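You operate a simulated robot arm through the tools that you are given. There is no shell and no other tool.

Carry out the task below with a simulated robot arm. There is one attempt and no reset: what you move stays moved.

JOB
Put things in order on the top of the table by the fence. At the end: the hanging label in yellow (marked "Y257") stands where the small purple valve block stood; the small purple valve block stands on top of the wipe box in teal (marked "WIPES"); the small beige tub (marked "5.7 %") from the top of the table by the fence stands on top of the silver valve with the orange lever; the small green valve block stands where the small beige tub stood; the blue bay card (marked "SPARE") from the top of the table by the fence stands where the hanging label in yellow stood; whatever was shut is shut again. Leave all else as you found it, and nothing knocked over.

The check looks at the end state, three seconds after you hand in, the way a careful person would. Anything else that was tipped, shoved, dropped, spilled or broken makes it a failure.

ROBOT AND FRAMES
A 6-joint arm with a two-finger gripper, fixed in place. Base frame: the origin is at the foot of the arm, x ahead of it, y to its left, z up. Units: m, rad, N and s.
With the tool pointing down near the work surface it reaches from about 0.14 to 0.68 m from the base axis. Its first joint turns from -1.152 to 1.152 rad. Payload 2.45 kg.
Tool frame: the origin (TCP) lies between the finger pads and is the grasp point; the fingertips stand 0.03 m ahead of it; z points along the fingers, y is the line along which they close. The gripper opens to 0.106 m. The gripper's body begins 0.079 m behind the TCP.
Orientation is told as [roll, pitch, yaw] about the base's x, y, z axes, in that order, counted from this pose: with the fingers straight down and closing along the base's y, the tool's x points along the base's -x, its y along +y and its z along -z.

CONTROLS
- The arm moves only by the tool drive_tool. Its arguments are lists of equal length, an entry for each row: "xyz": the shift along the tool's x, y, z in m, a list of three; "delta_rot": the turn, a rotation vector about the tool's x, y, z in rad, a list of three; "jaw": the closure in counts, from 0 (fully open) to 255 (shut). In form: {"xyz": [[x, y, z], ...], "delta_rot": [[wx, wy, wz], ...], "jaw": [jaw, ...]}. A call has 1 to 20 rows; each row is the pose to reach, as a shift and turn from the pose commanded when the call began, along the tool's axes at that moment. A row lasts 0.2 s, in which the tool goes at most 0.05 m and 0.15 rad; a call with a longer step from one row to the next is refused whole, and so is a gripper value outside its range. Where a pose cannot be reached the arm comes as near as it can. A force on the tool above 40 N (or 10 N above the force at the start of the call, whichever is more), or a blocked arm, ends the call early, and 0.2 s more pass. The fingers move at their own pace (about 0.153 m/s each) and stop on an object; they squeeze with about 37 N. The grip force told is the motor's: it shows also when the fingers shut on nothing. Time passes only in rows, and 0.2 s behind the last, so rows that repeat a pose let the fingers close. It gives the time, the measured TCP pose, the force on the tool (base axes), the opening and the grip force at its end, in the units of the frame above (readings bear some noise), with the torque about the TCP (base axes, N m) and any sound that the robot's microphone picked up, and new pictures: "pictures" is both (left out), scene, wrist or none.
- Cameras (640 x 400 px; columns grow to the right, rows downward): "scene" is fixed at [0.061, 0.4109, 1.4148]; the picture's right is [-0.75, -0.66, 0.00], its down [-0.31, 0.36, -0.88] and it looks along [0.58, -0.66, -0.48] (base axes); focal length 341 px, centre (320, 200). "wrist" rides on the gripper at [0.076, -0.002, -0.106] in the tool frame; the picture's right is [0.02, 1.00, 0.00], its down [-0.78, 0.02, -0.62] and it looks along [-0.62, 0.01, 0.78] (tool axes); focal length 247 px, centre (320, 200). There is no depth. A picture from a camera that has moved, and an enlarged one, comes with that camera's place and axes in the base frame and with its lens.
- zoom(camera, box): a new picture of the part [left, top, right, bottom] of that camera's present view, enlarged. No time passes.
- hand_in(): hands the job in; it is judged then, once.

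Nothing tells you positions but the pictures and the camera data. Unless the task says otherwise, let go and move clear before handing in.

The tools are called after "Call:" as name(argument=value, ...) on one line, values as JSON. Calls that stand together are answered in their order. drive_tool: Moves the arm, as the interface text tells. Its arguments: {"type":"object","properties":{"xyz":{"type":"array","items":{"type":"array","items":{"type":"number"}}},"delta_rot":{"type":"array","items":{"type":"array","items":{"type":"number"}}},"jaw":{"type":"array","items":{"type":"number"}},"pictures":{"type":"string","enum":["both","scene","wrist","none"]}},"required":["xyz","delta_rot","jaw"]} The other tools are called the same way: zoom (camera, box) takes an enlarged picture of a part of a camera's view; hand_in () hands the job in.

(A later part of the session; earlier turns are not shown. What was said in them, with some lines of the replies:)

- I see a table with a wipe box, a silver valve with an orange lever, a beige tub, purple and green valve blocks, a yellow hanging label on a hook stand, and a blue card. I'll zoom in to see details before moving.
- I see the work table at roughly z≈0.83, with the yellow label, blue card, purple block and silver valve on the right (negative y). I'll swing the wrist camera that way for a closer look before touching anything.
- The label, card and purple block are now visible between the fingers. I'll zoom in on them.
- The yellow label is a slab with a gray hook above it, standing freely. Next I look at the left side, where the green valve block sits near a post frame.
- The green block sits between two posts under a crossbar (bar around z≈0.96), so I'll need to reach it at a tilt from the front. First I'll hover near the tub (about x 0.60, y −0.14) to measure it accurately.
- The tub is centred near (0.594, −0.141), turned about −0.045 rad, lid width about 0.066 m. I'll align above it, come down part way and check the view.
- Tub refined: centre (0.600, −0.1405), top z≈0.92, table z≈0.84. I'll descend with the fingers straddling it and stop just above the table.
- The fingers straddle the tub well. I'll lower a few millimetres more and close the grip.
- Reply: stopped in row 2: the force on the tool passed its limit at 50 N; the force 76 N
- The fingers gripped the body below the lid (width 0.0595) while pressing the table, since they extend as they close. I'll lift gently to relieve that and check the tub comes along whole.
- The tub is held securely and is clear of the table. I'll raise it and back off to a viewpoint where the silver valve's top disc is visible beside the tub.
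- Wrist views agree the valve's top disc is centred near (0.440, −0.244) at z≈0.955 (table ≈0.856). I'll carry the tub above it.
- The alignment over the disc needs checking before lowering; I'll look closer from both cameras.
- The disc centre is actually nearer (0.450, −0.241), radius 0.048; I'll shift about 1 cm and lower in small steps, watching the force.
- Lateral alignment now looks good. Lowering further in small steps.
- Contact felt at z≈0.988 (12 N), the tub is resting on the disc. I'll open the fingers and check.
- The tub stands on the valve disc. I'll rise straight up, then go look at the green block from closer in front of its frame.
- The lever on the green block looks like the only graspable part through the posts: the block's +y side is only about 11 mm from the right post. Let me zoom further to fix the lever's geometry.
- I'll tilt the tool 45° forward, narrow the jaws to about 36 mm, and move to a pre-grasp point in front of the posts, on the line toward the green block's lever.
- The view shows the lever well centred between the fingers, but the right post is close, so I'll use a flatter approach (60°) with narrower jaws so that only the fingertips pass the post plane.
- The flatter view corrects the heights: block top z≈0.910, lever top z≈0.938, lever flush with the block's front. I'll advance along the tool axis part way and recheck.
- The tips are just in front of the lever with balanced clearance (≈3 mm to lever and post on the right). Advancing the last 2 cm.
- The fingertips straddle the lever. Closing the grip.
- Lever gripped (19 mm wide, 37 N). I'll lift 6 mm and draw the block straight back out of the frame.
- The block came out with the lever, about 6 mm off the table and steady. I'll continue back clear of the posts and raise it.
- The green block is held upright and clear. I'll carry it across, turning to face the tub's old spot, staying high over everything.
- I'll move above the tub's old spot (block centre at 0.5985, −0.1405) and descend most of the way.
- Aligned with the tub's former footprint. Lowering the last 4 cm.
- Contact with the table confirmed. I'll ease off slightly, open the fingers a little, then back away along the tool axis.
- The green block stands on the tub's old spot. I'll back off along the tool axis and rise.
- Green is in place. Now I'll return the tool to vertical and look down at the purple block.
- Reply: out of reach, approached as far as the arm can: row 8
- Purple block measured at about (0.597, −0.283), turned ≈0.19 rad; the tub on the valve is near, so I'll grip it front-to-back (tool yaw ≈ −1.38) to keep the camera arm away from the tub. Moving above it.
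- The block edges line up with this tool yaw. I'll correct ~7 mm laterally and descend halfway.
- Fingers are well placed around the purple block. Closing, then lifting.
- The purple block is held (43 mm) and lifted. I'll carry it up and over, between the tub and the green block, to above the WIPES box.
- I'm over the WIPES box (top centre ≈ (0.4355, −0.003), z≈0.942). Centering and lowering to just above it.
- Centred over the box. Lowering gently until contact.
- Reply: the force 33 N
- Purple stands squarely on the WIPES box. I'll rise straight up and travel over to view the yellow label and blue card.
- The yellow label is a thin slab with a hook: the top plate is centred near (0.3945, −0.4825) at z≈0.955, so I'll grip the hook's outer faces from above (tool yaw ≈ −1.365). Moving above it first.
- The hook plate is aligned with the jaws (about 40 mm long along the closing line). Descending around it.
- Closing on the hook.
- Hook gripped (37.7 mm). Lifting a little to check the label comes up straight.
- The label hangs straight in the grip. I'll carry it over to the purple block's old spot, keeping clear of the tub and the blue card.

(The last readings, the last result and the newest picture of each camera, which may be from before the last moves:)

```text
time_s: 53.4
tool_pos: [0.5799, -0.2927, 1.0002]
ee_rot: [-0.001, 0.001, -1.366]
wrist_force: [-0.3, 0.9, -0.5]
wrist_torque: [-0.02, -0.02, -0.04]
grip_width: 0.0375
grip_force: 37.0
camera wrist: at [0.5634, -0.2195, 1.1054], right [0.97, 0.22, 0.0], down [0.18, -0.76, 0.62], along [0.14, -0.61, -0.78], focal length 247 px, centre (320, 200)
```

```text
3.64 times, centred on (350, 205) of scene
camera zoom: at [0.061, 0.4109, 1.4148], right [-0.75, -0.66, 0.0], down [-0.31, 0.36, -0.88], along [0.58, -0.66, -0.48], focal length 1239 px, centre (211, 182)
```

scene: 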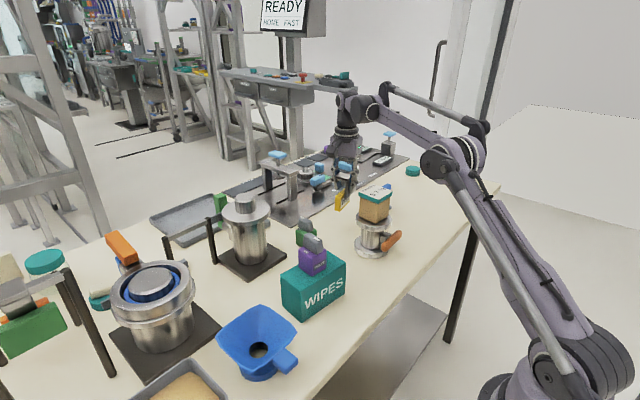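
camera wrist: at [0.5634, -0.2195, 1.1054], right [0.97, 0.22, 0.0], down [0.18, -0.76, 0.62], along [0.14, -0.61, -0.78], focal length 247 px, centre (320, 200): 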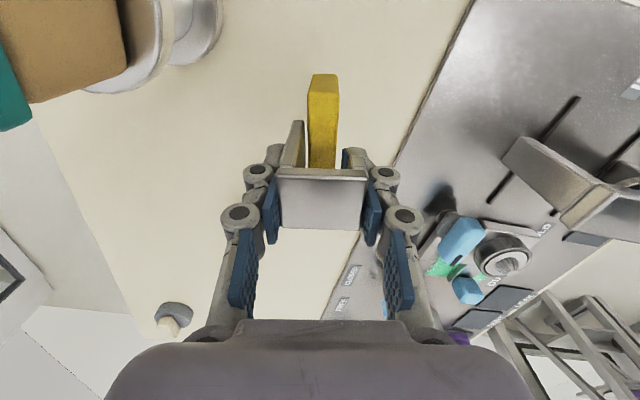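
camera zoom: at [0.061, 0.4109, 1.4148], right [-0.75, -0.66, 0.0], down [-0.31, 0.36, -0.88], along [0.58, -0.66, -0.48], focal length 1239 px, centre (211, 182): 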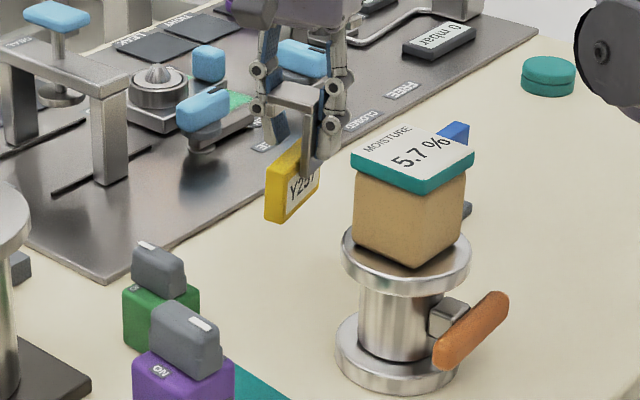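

Call:
drive_tool(xyz=[[-0.0005, 0.004, 0.018], [-0.001, 0.008, 0.036], [-0.0016, 0.012, 0.052]], delta_rot=[[0, 0, 0], [0, 0, 0], [0, 0, 0]], jaw=[255, 255, 255])

Call:
zoom(camera="scene", box=[280, 150, 420, 260])

Call:
zoom(camera="wrist", box=[240, 50, 400, 240])

```text
time_s: 54.2
tool_pos: [0.5916, -0.2933, 0.9468]
ee_rot: [0.0, 0.0, -1.368]
wrist_force: [0.4, 0.4, -0.4]
wrist_torque: [0.02, -0.04, 0.0]
grip_width: 0.0381
grip_force: 36.5
camera wrist: at [0.5744, -0.2195, 1.0537], right [0.97, 0.22, 0.0], down [0.18, -0.76, 0.62], along [0.14, -0.61, -0.78], focal length 247 px, centre (320, 200)
```

scene: 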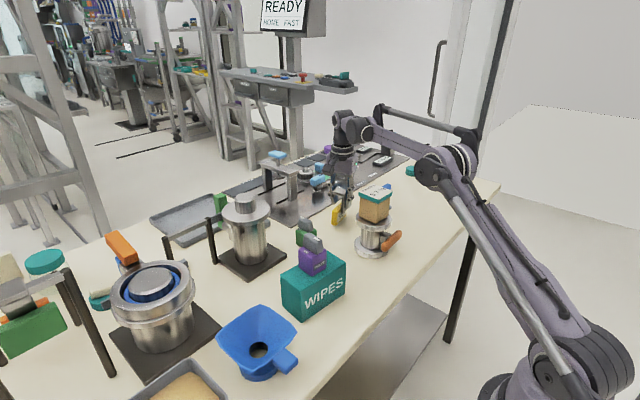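
wrist: 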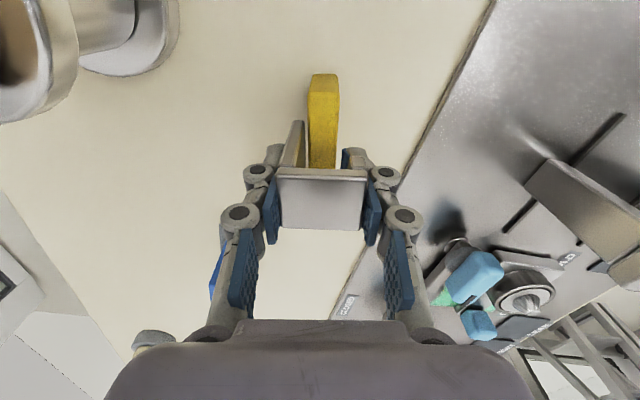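

```text
3.64 times, centred on (350, 205) of scene
camera zoom: at [0.061, 0.4109, 1.4148], right [-0.75, -0.66, 0.0], down [-0.31, 0.36, -0.88], along [0.58, -0.66, -0.48], focal length 1239 px, centre (211, 182)
```

zoom: 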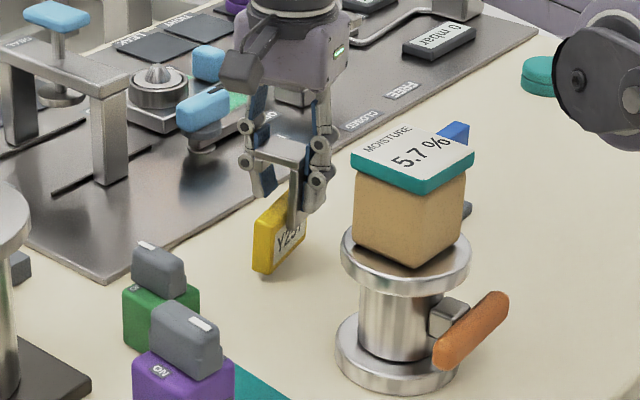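

```text
2.11 times, centred on (320, 145) of wrist
camera zoom: at [0.5744, -0.2195, 1.0537], right [0.97, 0.22, 0.0], down [0.18, -0.76, 0.62], along [0.14, -0.61, -0.78], focal length 520 px, centre (320, 316)
```

zoom: 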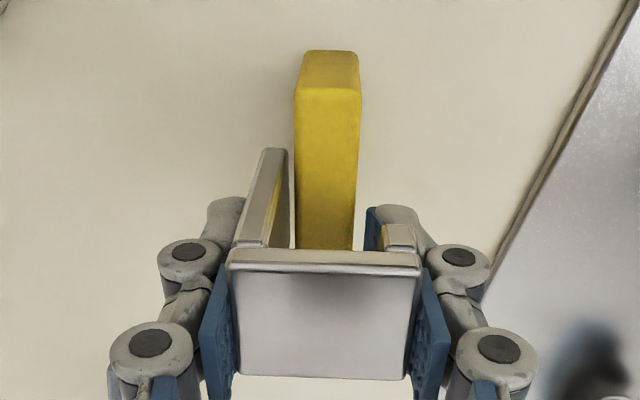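

Call:
zoom(camera="scene", box=[315, 170, 375, 235])

```text
6.15 times, centred on (345, 202) of scene
camera zoom: at [0.061, 0.4109, 1.4148], right [-0.75, -0.66, 0.0], down [-0.31, 0.36, -0.88], along [0.58, -0.66, -0.48], focal length 2097 px, centre (166, 185)
```

zoom: 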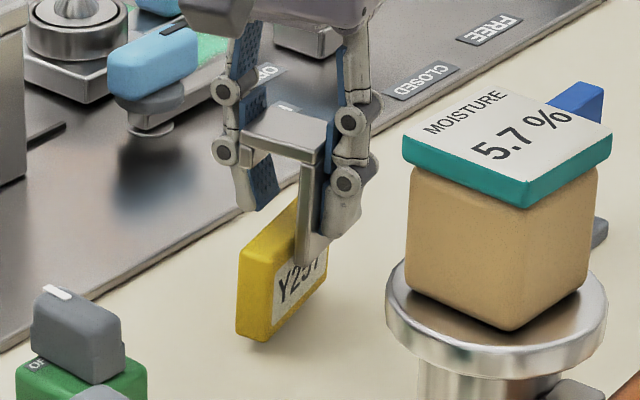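

Small correction (+3 mm x, +5 mm y) to match the purple block's old footprint, then lowering to contact.

Call:
drive_tool(xyz=[[0.0043, 0.0039, 0.0], [0.0043, 0.0039, 0.003], [0.0043, 0.0039, 0.005]], delta_rot=[[0, 0, 0], [0, 0, 0], [0, 0, 0]], jaw=[255, 255, 255], pictures="none")

Call:
zoom(camera="scene", box=[315, 170, 375, 235])

```text
time_s: 55.0
tool_pos: [0.5937, -0.2883, 0.9428]
ee_rot: [-0.001, 0.0, -1.366]
wrist_force: [-0.7, -0.3, -1.4]
wrist_torque: [0.0, 0.0, 0.02]
grip_width: 0.0376
grip_force: 36.8
```

```text
6.15 times, centred on (345, 202) of scene
camera zoom: at [0.061, 0.4109, 1.4148], right [-0.75, -0.66, 0.0], down [-0.31, 0.36, -0.88], along [0.58, -0.66, -0.48], focal length 2097 px, centre (166, 185)
```

zoom: 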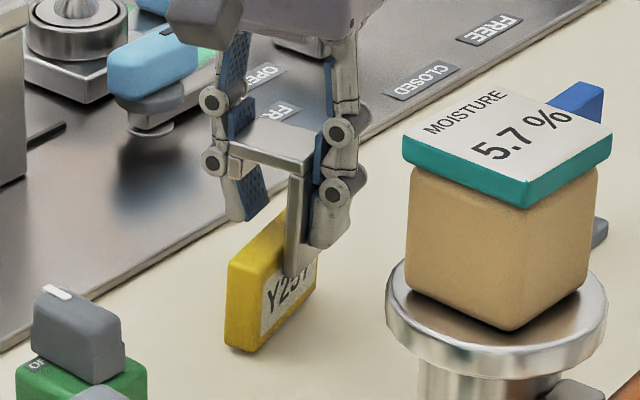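

Call:
drive_tool(xyz=[[0, 0, 0.0012], [0, 0, 0.0024]], delta_rot=[[0, 0, 0], [0, 0, 0]], jaw=[255, 255], pictures="none")

```text
time_s: 55.6
tool_pos: [0.5942, -0.2894, 0.9393]
ee_rot: [-0.001, 0.0, -1.368]
wrist_force: [-0.3, -0.4, -0.3]
wrist_torque: [0.0, 0.01, 0.0]
grip_width: 0.0376
grip_force: 36.8
```

Call:
drive_tool(xyz=[[0, 0, 0.0008], [0, 0, 0.0014]], delta_rot=[[0, 0, 0], [0, 0, 0]], jaw=[255, 255], pictures="none")

```text
time_s: 56.2
tool_pos: [0.5954, -0.2888, 0.9392]
ee_rot: [0.0, 0.0, -1.367]
wrist_force: [0.3, -0.4, 8.1]
wrist_torque: [-0.02, 0.04, 0.01]
grip_width: 0.0376
grip_force: 36.9
```

Contact (8 N). Opening the fingers.

Call:
drive_tool(xyz=[[0, 0, -0.0004], [0, 0, -0.0006], [0, 0, -0.0006], [0, 0, -0.0006], [0, 0, -0.0006]], delta_rot=[[0, 0, 0], [0, 0, 0], [0, 0, 0], [0, 0, 0], [0, 0, 0]], jaw=[255, 155, 135, 90, 60], pictures="wrist")

Call:
zoom(camera="scene", box=[315, 170, 375, 235])

```text
time_s: 57.4
tool_pos: [0.5941, -0.2874, 0.94]
ee_rot: [0.0, -0.001, -1.367]
wrist_force: [-0.3, -0.1, -0.1]
wrist_torque: [-0.03, -0.02, -0.01]
grip_width: 0.0808
grip_force: 0.2
camera wrist: at [0.5771, -0.2149, 1.0455], right [0.97, 0.22, 0.0], down [0.18, -0.76, 0.62], along [0.14, -0.61, -0.78], focal length 247 px, centre (320, 200)
```

wrist: 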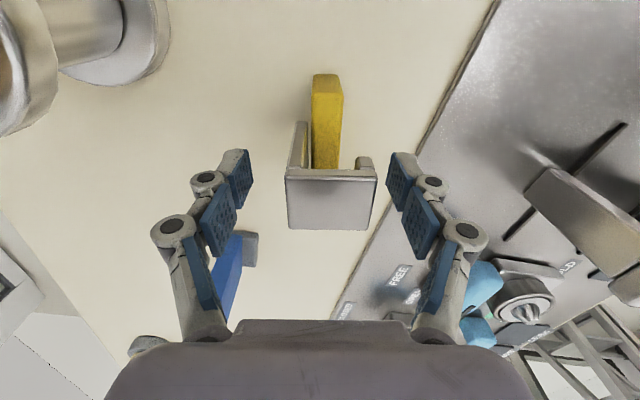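

```text
6.15 times, centred on (345, 202) of scene
camera zoom: at [0.061, 0.4109, 1.4148], right [-0.75, -0.66, 0.0], down [-0.31, 0.36, -0.88], along [0.58, -0.66, -0.48], focal length 2097 px, centre (166, 185)
```

zoom: 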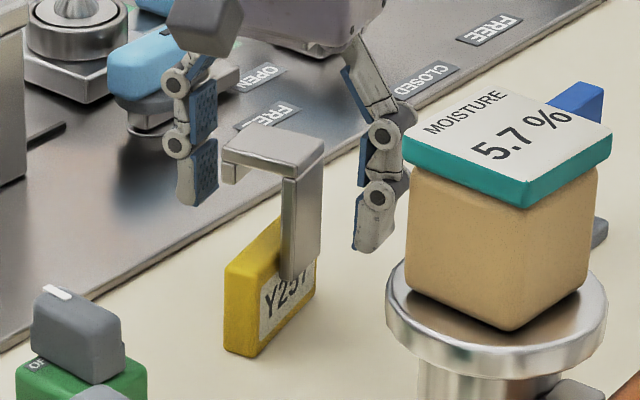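

The label stands steadily at the purple block's old place. Rising clear of the hook, moving slightly inward.

Call:
drive_tool(xyz=[[0.0014, -0.0018, -0.02], [0.003, -0.0045, -0.04], [0.0073, -0.0108, -0.06], [0.0217, -0.0313, -0.1]], delta_rot=[[0, 0, 0], [0, 0, 0], [0, 0, 0], [0, 0, 0]], jaw=[60, 60, 60, 60])

Call:
zoom(camera="scene", box=[270, 160, 450, 280])

```text
time_s: 58.4
tool_pos: [0.5591, -0.2731, 1.0385]
ee_rot: [-0.002, -0.001, -1.365]
wrist_force: [0.6, 0.1, 0.3]
wrist_torque: [0.02, -0.03, -0.01]
grip_width: 0.0811
grip_force: 0.1
camera wrist: at [0.5417, -0.1998, 1.1449], right [0.97, 0.22, 0.0], down [0.18, -0.76, 0.62], along [0.14, -0.61, -0.78], focal length 247 px, centre (320, 200)
```

scene: 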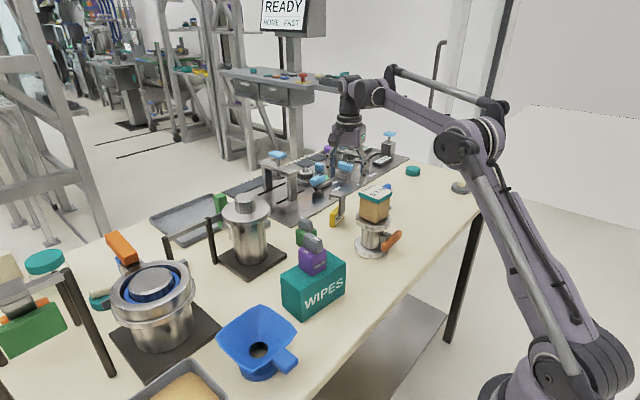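
wrist: 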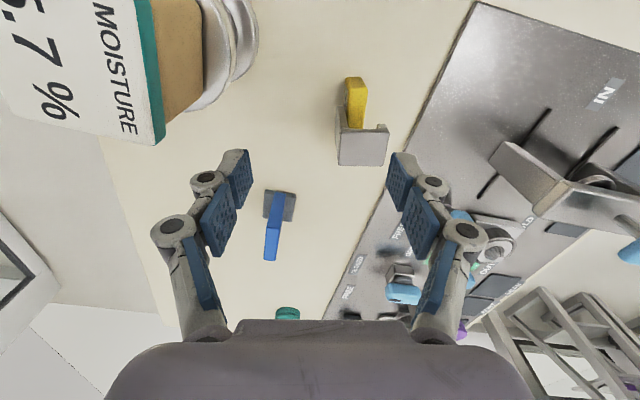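

```text
3.33 times, centred on (360, 220) of scene
camera zoom: at [0.061, 0.4109, 1.4148], right [-0.75, -0.66, 0.0], down [-0.31, 0.36, -0.88], along [0.58, -0.66, -0.48], focal length 1136 px, centre (187, 133)
```

zoom: 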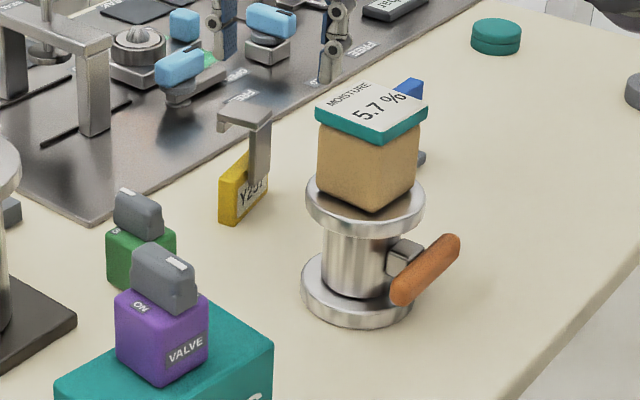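

All good so far. For the blue card (≈(0.537, −0.444), beyond vertical reach) I'll use a tool tilted 0.35 rad outward, gripping the card's two side edges. Moving to the pre-grasp with jaws narrowed during transit.

Call:
drive_tool(xyz=[[-0.0098, -0.0113, -0.0115], [-0.022, -0.0262, -0.0215], [-0.037, -0.0426, -0.0215], [-0.0519, -0.059, -0.0215], [-0.0681, -0.0746, -0.0215], [-0.086, -0.0865, -0.0215], [-0.1048, -0.0945, -0.0115], [-0.1244, -0.0986, 0.0035], [-0.142, -0.0972, 0.0185], [-0.1558, -0.0936, 0.0302]], delta_rot=[[-0.0242, -0.0292, -0.137], [-0.0484, -0.0584, -0.2739], [-0.0726, -0.0876, -0.4109], [-0.0968, -0.1168, -0.5479], [-0.1211, -0.146, -0.6849], [-0.1453, -0.1751, -0.8218], [-0.1695, -0.2043, -0.9588], [-0.1937, -0.2335, -1.0958], [-0.2179, -0.2627, -1.2327], [-0.2421, -0.2919, -1.3697]], jaw=[100, 120, 120, 120, 120, 120, 120, 120, 70, 30])

Call:
zoom(camera="wrist", box=[200, 60, 440, 240])

Call:
zoom(camera="scene", box=[310, 130, 450, 250])

```text
time_s: 60.6
tool_pos: [0.4987, -0.4453, 1.0082]
ee_rot: [0.0, -0.35, 0.021]
wrist_force: [0.3, 0.0, 0.3]
wrist_torque: [-0.02, -0.01, -0.01]
grip_width: 0.0933
grip_force: 0.0
camera wrist: at [0.391, -0.4502, 1.0828], right [-0.04, 1.0, -0.01], down [0.52, 0.03, 0.85], along [0.85, 0.03, -0.52], focal length 247 px, centre (320, 200)
```

scene: 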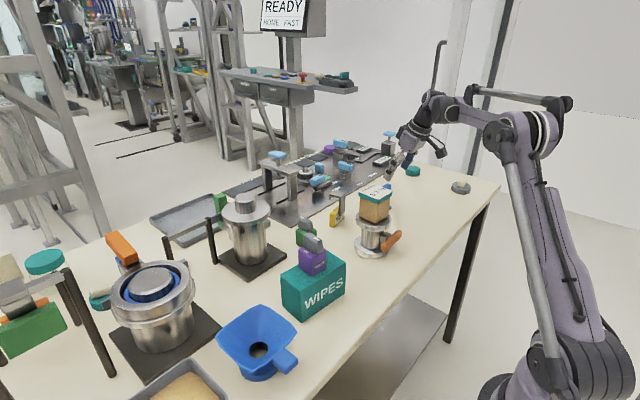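
wrist: 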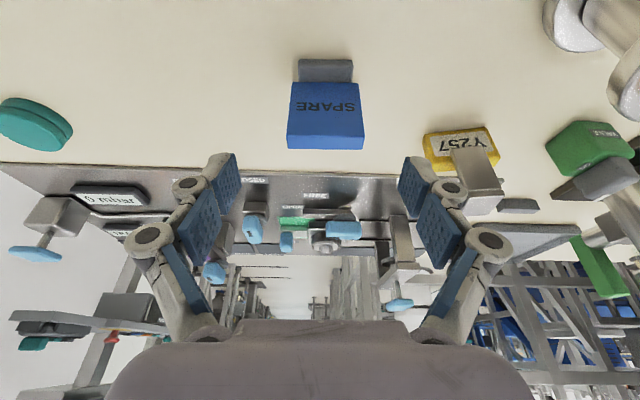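

```text
2.22 times, centred on (320, 150) of wrist
camera zoom: at [0.391, -0.4502, 1.0828], right [-0.04, 1.0, -0.01], down [0.52, 0.03, 0.85], along [0.85, 0.03, -0.52], focal length 549 px, centre (320, 311)
```

zoom: 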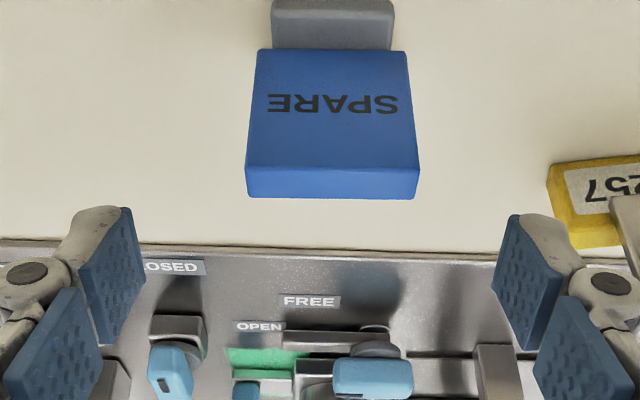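

```text
3.33 times, centred on (380, 190) of scene
camera zoom: at [0.061, 0.4109, 1.4148], right [-0.75, -0.66, 0.0], down [-0.31, 0.36, -0.88], along [0.58, -0.66, -0.48], focal length 1136 px, centre (120, 233)
```

zoom: 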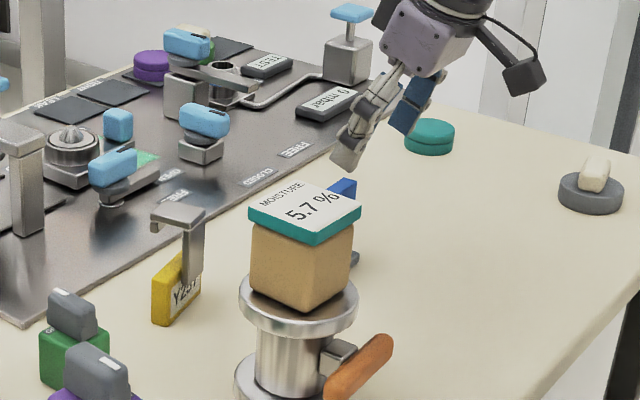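

The pre-grasp lines up: card centre ≈ (0.539, −0.442), 61 mm wide, 15 mm thick, top z≈0.937. Advancing along the tool axis.

Call:
drive_tool(xyz=[[-0.001, 0.0013, 0.03], [-0.002, 0.0027, 0.06], [-0.0029, 0.0027, 0.085]], delta_rot=[[0, 0, 0], [0, 0, 0], [0, 0, 0]], jaw=[30, 30, 30])

Call:
zoom(camera="scene", box=[310, 130, 450, 250])

```text
time_s: 61.4
tool_pos: [0.5317, -0.4425, 0.9303]
ee_rot: [-0.002, -0.349, 0.019]
wrist_force: [0.9, -0.9, 0.0]
wrist_torque: [0.02, 0.04, -0.02]
grip_width: 0.0932
grip_force: 0.2
camera wrist: at [0.4236, -0.4472, 1.004], right [-0.04, 1.0, -0.01], down [0.52, 0.03, 0.85], along [0.85, 0.03, -0.52], focal length 247 px, centre (320, 200)
```

scene: 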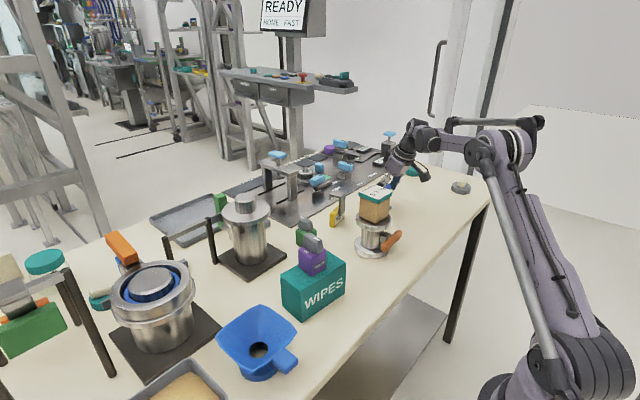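
wrist: 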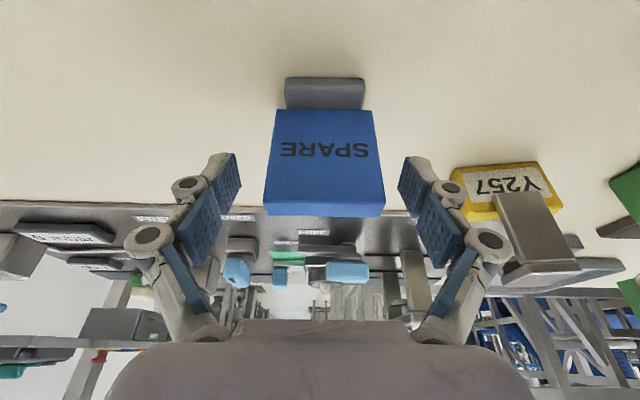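

```text
3.33 times, centred on (380, 190) of scene
camera zoom: at [0.061, 0.4109, 1.4148], right [-0.75, -0.66, 0.0], down [-0.31, 0.36, -0.88], along [0.58, -0.66, -0.48], focal length 1136 px, centre (120, 233)
```

zoom: 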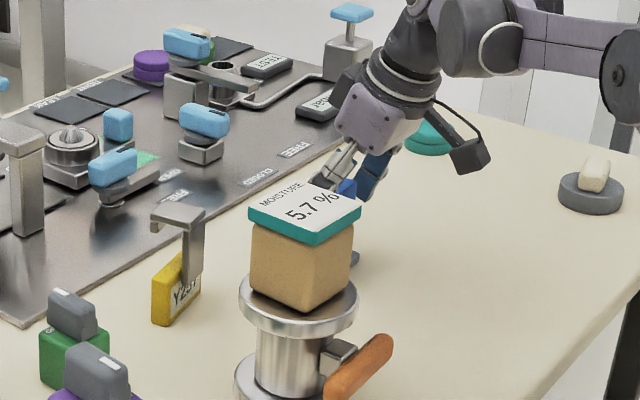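

Call:
drive_tool(xyz=[[0, 0.002, 0.013], [0, 0.002, 0.026]], delta_rot=[[0, 0, 0], [0, 0, 0]], jaw=[30, 30])

Call:
zoom(camera="wrist", box=[200, 60, 440, 260])

```text
time_s: 62.0
tool_pos: [0.5403, -0.4403, 0.9065]
ee_rot: [0.0, -0.35, 0.017]
wrist_force: [-0.4, 0.1, -1.0]
wrist_torque: [-0.02, 0.0, -0.02]
grip_width: 0.0933
grip_force: 0.1
camera wrist: at [0.4321, -0.4445, 0.9796], right [-0.04, 1.0, -0.01], down [0.52, 0.03, 0.85], along [0.85, 0.03, -0.52], focal length 247 px, centre (320, 200)
```

scene: 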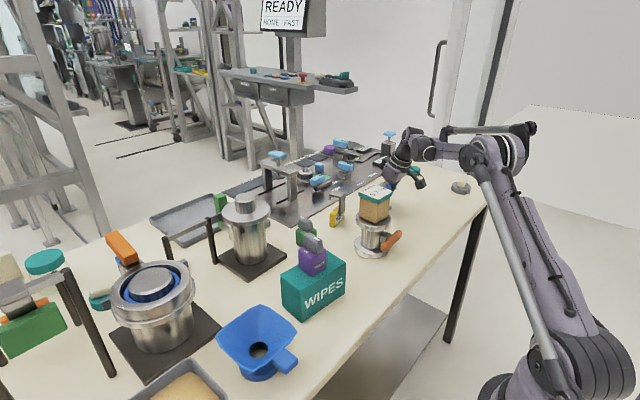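
wrist: 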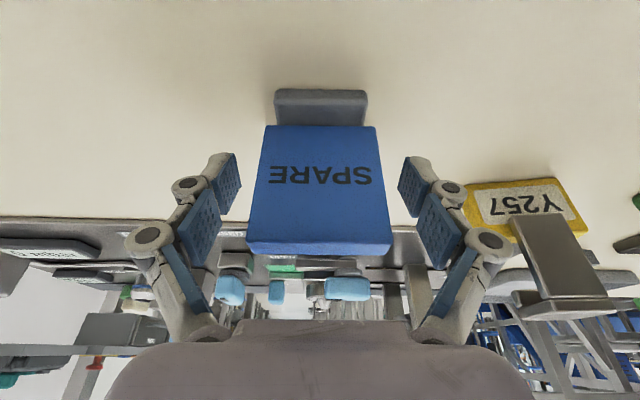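

```text
2.00 times, centred on (320, 160) of wrist
camera zoom: at [0.4321, -0.4445, 0.9796], right [-0.04, 1.0, -0.01], down [0.52, 0.03, 0.85], along [0.85, 0.03, -0.52], focal length 494 px, centre (320, 280)
```

zoom: 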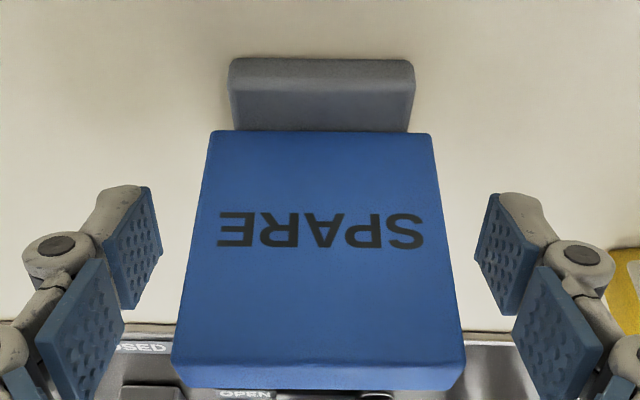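

The card is between the fingers at the right depth. Closing and lifting a bit.

Call:
drive_tool(xyz=[[0, 0, 0], [0, 0, 0], [0, 0, 0], [0, 0, 0], [0, 0, 0]], delta_rot=[[0, 0, 0], [0, 0, 0], [0, 0, 0], [0, 0, 0], [0, 0, 0]], jaw=[60, 85, 105, 255, 255], pictures="wrist")

```text
time_s: 63.2
tool_pos: [0.5396, -0.4399, 0.9058]
ee_rot: [0.0, -0.351, 0.017]
wrist_force: [-0.8, -0.2, 2.0]
wrist_torque: [0.02, 0.03, 0.02]
grip_width: 0.0611
grip_force: 36.2
camera wrist: at [0.432, -0.4445, 0.9799], right [-0.04, 1.0, -0.01], down [0.52, 0.03, 0.85], along [0.85, 0.03, -0.52], focal length 247 px, centre (320, 200)
```

wrist: 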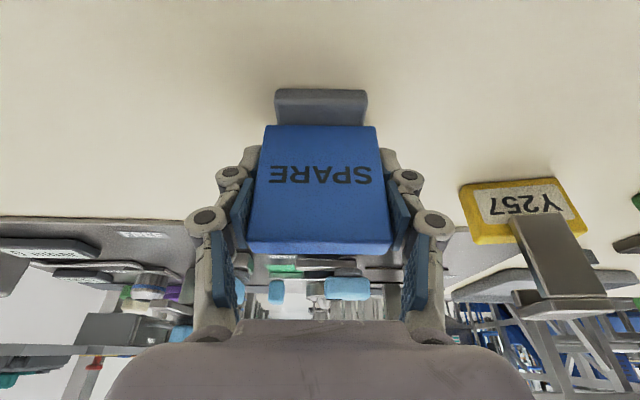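

Card gripped (61 mm). Lifting and carrying it to the label's old spot (≈(0.392, −0.477)).

Call:
drive_tool(xyz=[[-0.0069, 0, -0.0188], [-0.0171, 0, -0.047], [-0.0052, -0.005, -0.0726], [0.0289, -0.014, -0.0957], [0.0665, -0.024, -0.1094], [0.1028, -0.032, -0.1121], [0.1206, -0.0345, -0.0972], [0.1309, -0.0345, -0.0691]], delta_rot=[[0, 0, 0], [0, 0, 0], [0, 0, 0], [0, 0, 0], [0, 0, 0], [0, 0, 0], [0, 0, 0], [0, 0, 0]], jaw=[255, 255, 255, 255, 255, 255, 255, 255])

Call:
zoom(camera="scene", box=[375, 140, 495, 250])

```text
time_s: 65.0
tool_pos: [0.3937, -0.4749, 0.9268]
ee_rot: [-0.001, -0.349, 0.018]
wrist_force: [-0.3, 0.8, -1.3]
wrist_torque: [-0.01, 0.0, -0.01]
grip_width: 0.061
grip_force: 37.0
camera wrist: at [0.2854, -0.4812, 0.9995], right [-0.04, 1.0, -0.01], down [0.52, 0.03, 0.85], along [0.85, 0.03, -0.52], focal length 247 px, centre (320, 200)
```

scene: 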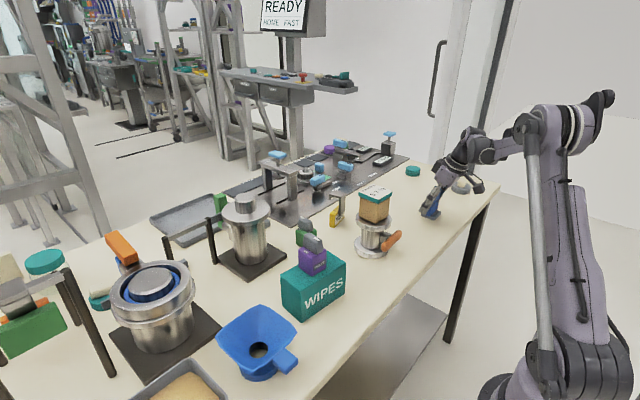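
wrist: 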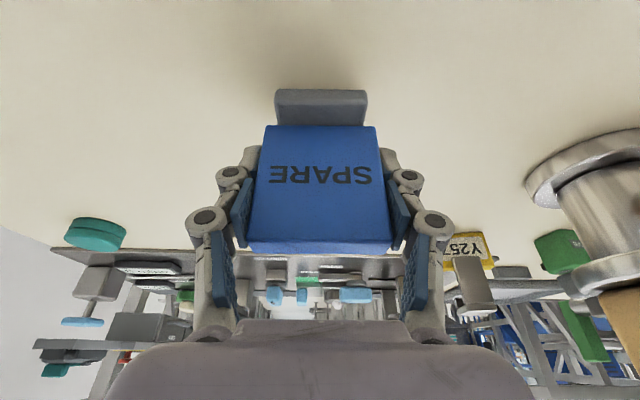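

```text
3.64 times, centred on (435, 195) of scene
camera zoom: at [0.061, 0.4108, 1.4148], right [-0.75, -0.66, 0.0], down [-0.31, 0.36, -0.88], along [0.58, -0.66, -0.48], focal length 1239 px, centre (-98, 218)
```

zoom: 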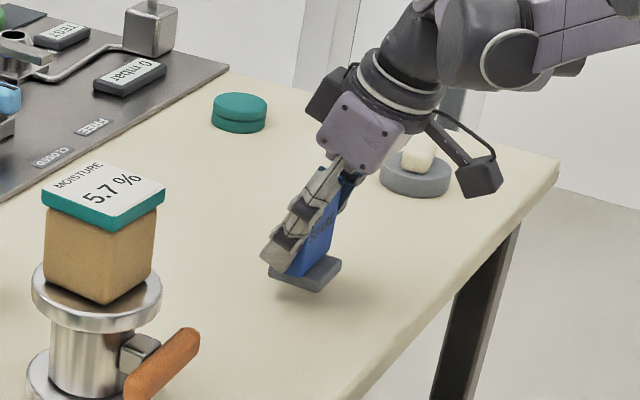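

Call:
drive_tool(xyz=[[0.0, -0.003, 0.008], [0.0034, -0.003, 0.0179]], delta_rot=[[0, 0, 0], [0, 0, 0]], jaw=[255, 255], pictures="none")

Call:
zoom(camera="scene", box=[400, 170, 460, 235])

```text
time_s: 65.6
tool_pos: [0.3963, -0.4802, 0.9075]
ee_rot: [0.002, -0.347, 0.019]
wrist_force: [0.3, -0.1, -0.4]
wrist_torque: [-0.02, 0.02, 0.01]
grip_width: 0.061
grip_force: 36.6
```

```text
6.15 times, centred on (430, 202) of scene
camera zoom: at [0.061, 0.4109, 1.4148], right [-0.75, -0.66, 0.0], down [-0.31, 0.36, -0.88], along [0.58, -0.66, -0.48], focal length 2097 px, centre (-357, 185)
```

zoom: 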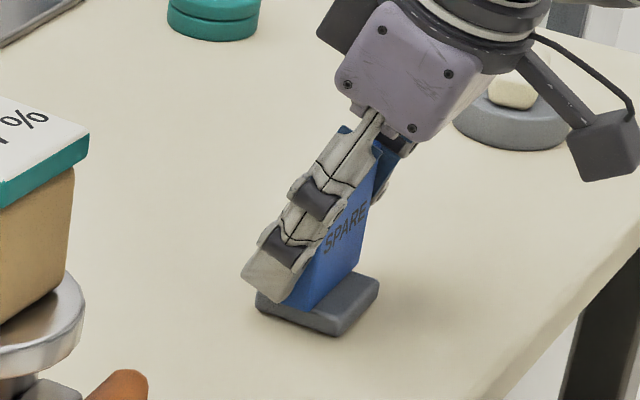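

Call:
drive_tool(xyz=[[0.0004, 0, 0.0011], [0.0007, 0, 0.0019]], delta_rot=[[0, 0, 0], [0, 0, 0]], jaw=[255, 255], pictures="none")

```text
time_s: 66.2
tool_pos: [0.3971, -0.4803, 0.9065]
ee_rot: [-0.001, -0.349, 0.016]
wrist_force: [-0.7, 0.5, 2.8]
wrist_torque: [0.02, 0.02, 0.04]
grip_width: 0.0611
grip_force: 36.8
```

Call:
drive_tool(xyz=[[0.0002, 0, 0.0005], [0.0003, 0, 0.0009]], delta_rot=[[0, 0, 0], [0, 0, 0]], jaw=[255, 255], pictures="none")

```text
time_s: 66.8
tool_pos: [0.3972, -0.4798, 0.9063]
ee_rot: [-0.004, -0.351, 0.018]
wrist_force: [0.2, -2.6, 18.0]
wrist_torque: [0.03, 0.27, 0.01]
grip_width: 0.0608
grip_force: 36.7
```

Contact confirmed. Easing off and opening.

Call:
drive_tool(xyz=[[-0.0003, 0, -0.0008], [-0.0003, 0, -0.0008], [-0.0003, 0, -0.0008], [-0.0003, 0, -0.0008], [-0.0003, 0, -0.0008]], delta_rot=[[0, 0, 0], [0, 0, 0], [0, 0, 0], [0, 0, 0], [0, 0, 0]], jaw=[255, 95, 75, 45, 30], pictures="wrist")

Call:
zoom(camera="scene", box=[400, 170, 460, 235])

```text
time_s: 68.0
tool_pos: [0.3979, -0.4801, 0.9067]
ee_rot: [0.0, -0.349, 0.017]
wrist_force: [-0.4, 0.5, 0.2]
wrist_torque: [0.03, 0.02, -0.02]
grip_width: 0.0934
grip_force: 0.1
camera wrist: at [0.2888, -0.4844, 0.9797], right [-0.04, 1.0, -0.01], down [0.52, 0.03, 0.85], along [0.85, 0.03, -0.52], focal length 247 px, centre (320, 200)
```

wrist: 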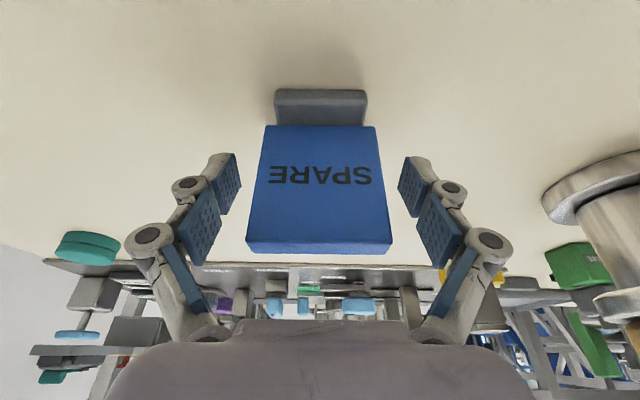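

```text
6.15 times, centred on (430, 202) of scene
camera zoom: at [0.061, 0.4109, 1.4148], right [-0.75, -0.66, 0.0], down [-0.31, 0.36, -0.88], along [0.58, -0.66, -0.48], focal length 2097 px, centre (-357, 185)
```

zoom: 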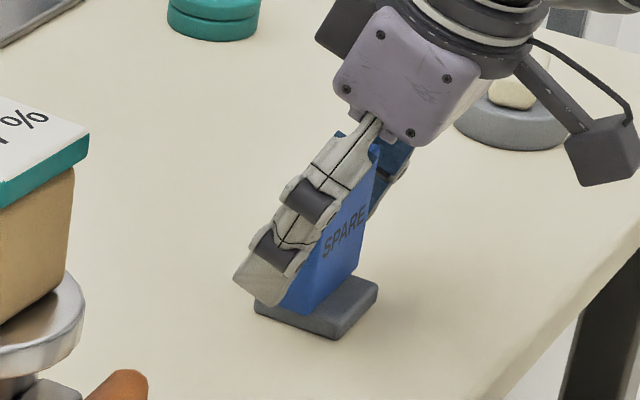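

The card stands. Retreating along the tool axis, then up.

Call:
drive_tool(xyz=[[0, 0, -0.03], [0, 0, -0.07], [0, 0, -0.11], [0, 0, -0.15], [-0.01, 0, -0.195]], delta_rot=[[0, 0, 0], [0, 0, 0], [0, 0, 0], [0, 0, 0], [0, 0, 0]], jaw=[30, 30, 30, 30, 30])

Call:
zoom(camera="scene", box=[260, 150, 480, 290])

Call:
zoom(camera="scene", box=[140, 190, 300, 290])

Call:
zoom(camera="wrist", box=[200, 0, 640, 260])

```text
time_s: 69.2
tool_pos: [0.3397, -0.4813, 1.0928]
ee_rot: [-0.001, -0.349, 0.018]
wrist_force: [-1.6, 0.6, -0.1]
wrist_torque: [-0.03, -0.01, 0.01]
grip_width: 0.0935
grip_force: 0.1
camera wrist: at [0.2308, -0.4861, 1.1664], right [-0.04, 1.0, -0.01], down [0.52, 0.03, 0.85], along [0.85, 0.03, -0.52], focal length 247 px, centre (320, 200)
```

scene: 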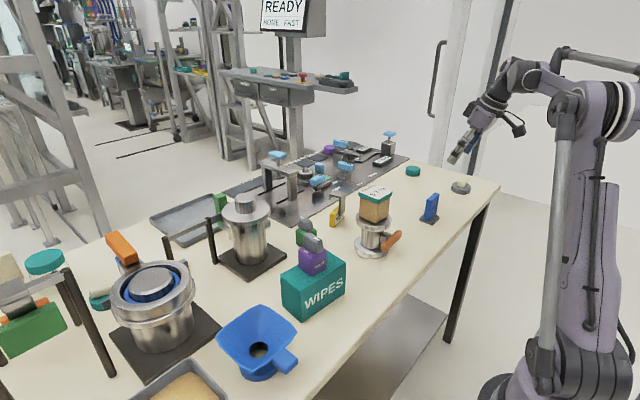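
wrist: 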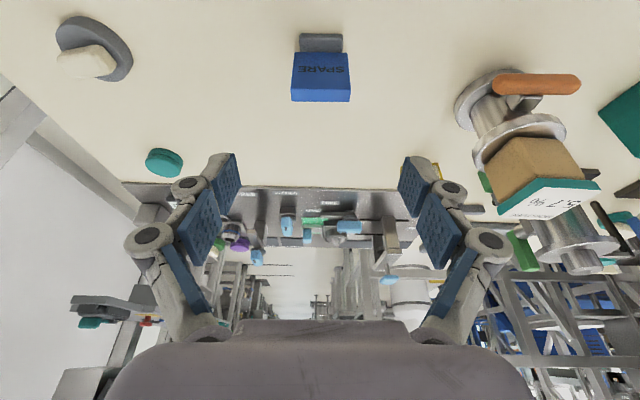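

```text
2.86 times, centred on (370, 220) of scene
camera zoom: at [0.061, 0.4109, 1.4148], right [-0.75, -0.66, 0.0], down [-0.31, 0.36, -0.88], along [0.58, -0.66, -0.48], focal length 974 px, centre (177, 143)
```

zoom: 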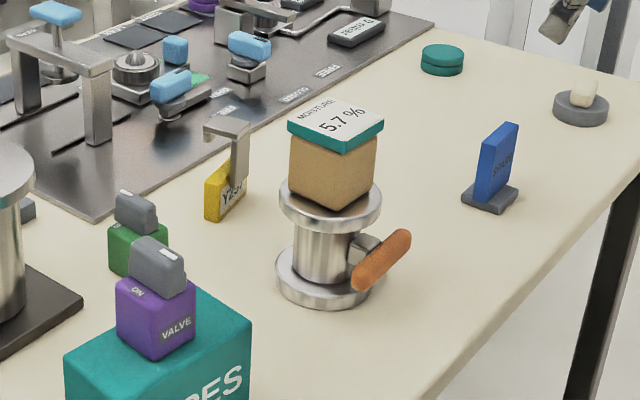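

```text
4.00 times, centred on (220, 240) of scene
camera zoom: at [0.061, 0.4109, 1.4148], right [-0.75, -0.66, 0.0], down [-0.31, 0.36, -0.88], along [0.58, -0.66, -0.48], focal length 1363 px, centre (720, 40)
```

zoom: 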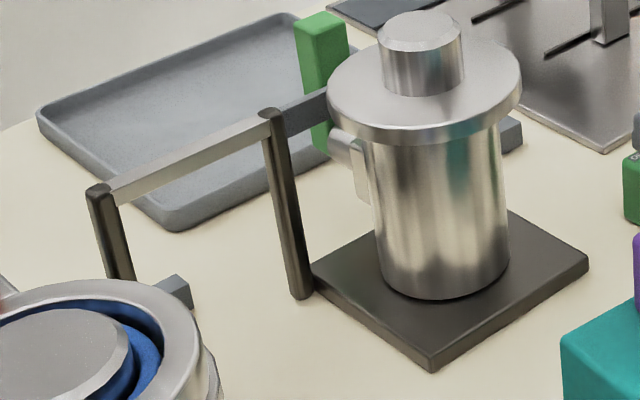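

```text
1.45 times, centred on (420, 130) of wrist
camera zoom: at [0.2308, -0.4861, 1.1664], right [-0.04, 1.0, -0.01], down [0.52, 0.03, 0.85], along [0.85, 0.03, -0.52], focal length 359 px, centre (174, 302)
```

zoom: 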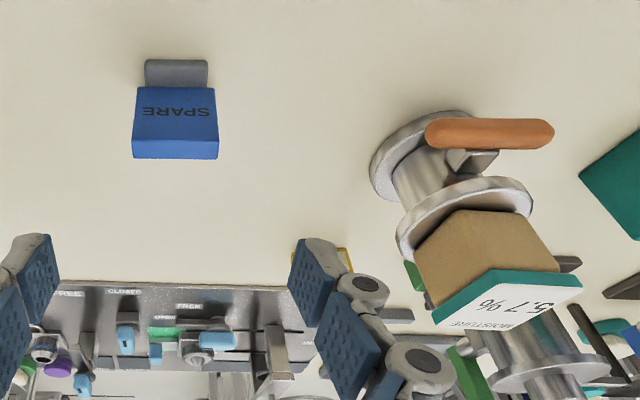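

All five items stand where they should and nothing else appears disturbed. I'll raise the arm well clear and take one last overall look.

Call:
drive_tool(xyz=[[-0.0137, 0, -0.0376], [-0.0274, 0, -0.0752], [0.0, 0.03, -0.09], [0.03, 0.06, -0.1]], delta_rot=[[0, 0, 0], [0, 0, 0], [0, 0, 0], [0, 0, 0]], jaw=[30, 30, 30, 30])

Call:
zoom(camera="scene", box=[260, 150, 480, 290])

Call:
zoom(camera="scene", box=[0, 180, 360, 400])

Call:
zoom(camera="scene", box=[340, 170, 400, 260])

```text
time_s: 70.2
tool_pos: [0.284, -0.4169, 1.1746]
ee_rot: [-0.002, -0.346, 0.017]
wrist_force: [0.2, 0.1, 1.0]
wrist_torque: [-0.01, -0.02, -0.01]
grip_width: 0.0934
grip_force: 0.1
out of reach, approached as far as the arm can: row 4
camera wrist: at [0.1769, -0.4229, 1.2495], right [-0.04, 1.0, -0.01], down [0.52, 0.03, 0.85], along [0.85, 0.03, -0.52], focal length 247 px, centre (320, 200)
```

scene: 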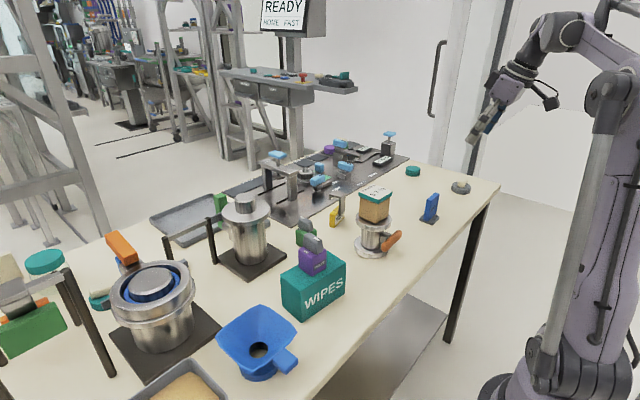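
wrist: 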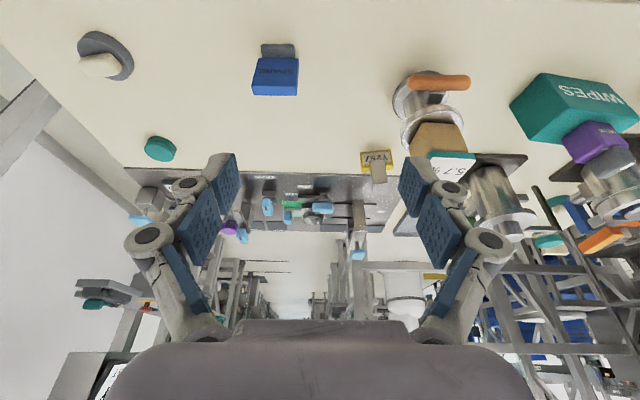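

```text
2.86 times, centred on (370, 220) of scene
camera zoom: at [0.061, 0.4109, 1.4148], right [-0.75, -0.66, 0.0], down [-0.31, 0.36, -0.88], along [0.58, -0.66, -0.48], focal length 974 px, centre (177, 143)
```

zoom: 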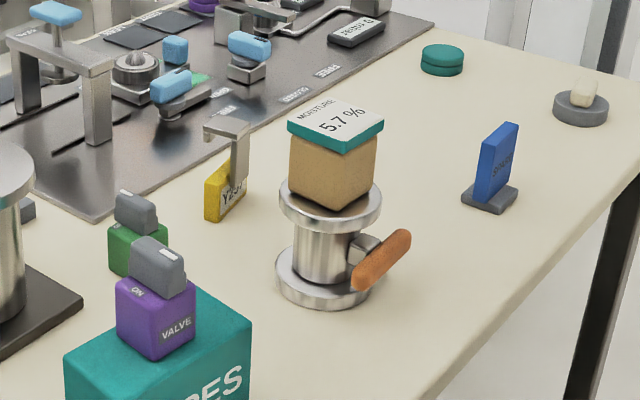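

```text
1.78 times, centred on (180, 290) of scene
camera zoom: at [0.061, 0.4109, 1.4148], right [-0.75, -0.66, 0.0], down [-0.31, 0.36, -0.88], along [0.58, -0.66, -0.48], focal length 606 px, centre (569, 40)
```

zoom: 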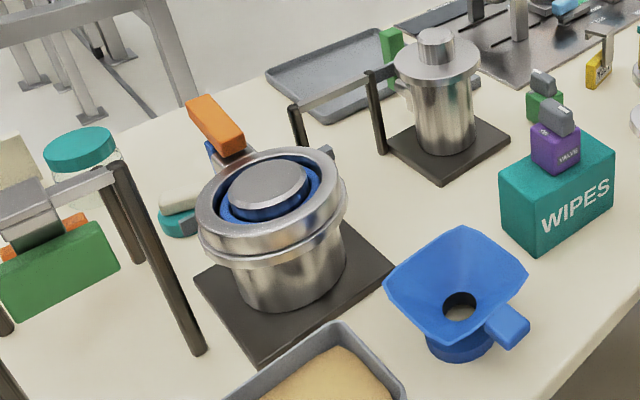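

```text
4.44 times, centred on (370, 215) of scene
camera zoom: at [0.061, 0.4109, 1.4148], right [-0.75, -0.66, 0.0], down [-0.31, 0.36, -0.88], along [0.58, -0.66, -0.48], focal length 1514 px, centre (98, 133)
```

zoom: 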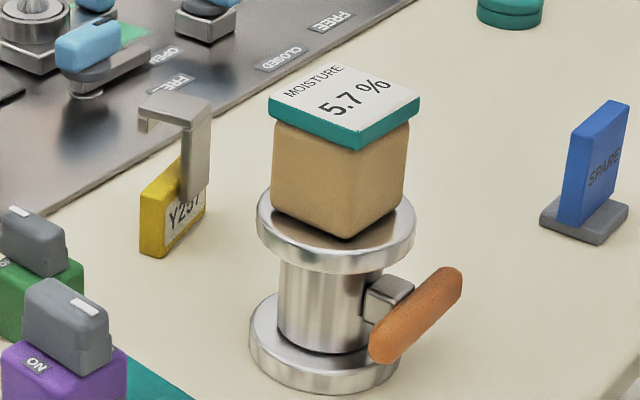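

The final view shows the tub on the silver valve, green where the tub was, purple on the WIPES box, the yellow label where purple was and the SPARE card where the label was. Everything is upright and the arm is clear, so I'm handing in.

Call:
hand_in()

```text
The job is handed in.
```

I see all five things standing in their new places, with nothing knocked over. The arm has let go and is clear, and the job is handed in; no verdict has come back.

- **Yellow label (Y257):** stands where the purple valve block stood.
- **Purple valve block:** stands on top of the teal WIPES box.
- **Beige tub (5.7 %):** stands on top of the silver valve with the orange lever.
- **Green valve block:** stands where the tub stood. It was under a crossbar between two posts, so I drew it out by its lever and set it down by the lever too.
- **Blue SPARE card:** stands where the yellow label stood, roughly 5–8 mm off by my estimate.

When I gripped the tub, the fingertips pressed on the table at about 76 N and the move stopped. I saw no damage to the tub or the table.

I opened nothing, so nothing needed shutting. The posts, cylinder and pot near the green block look unchanged in the last pictures.
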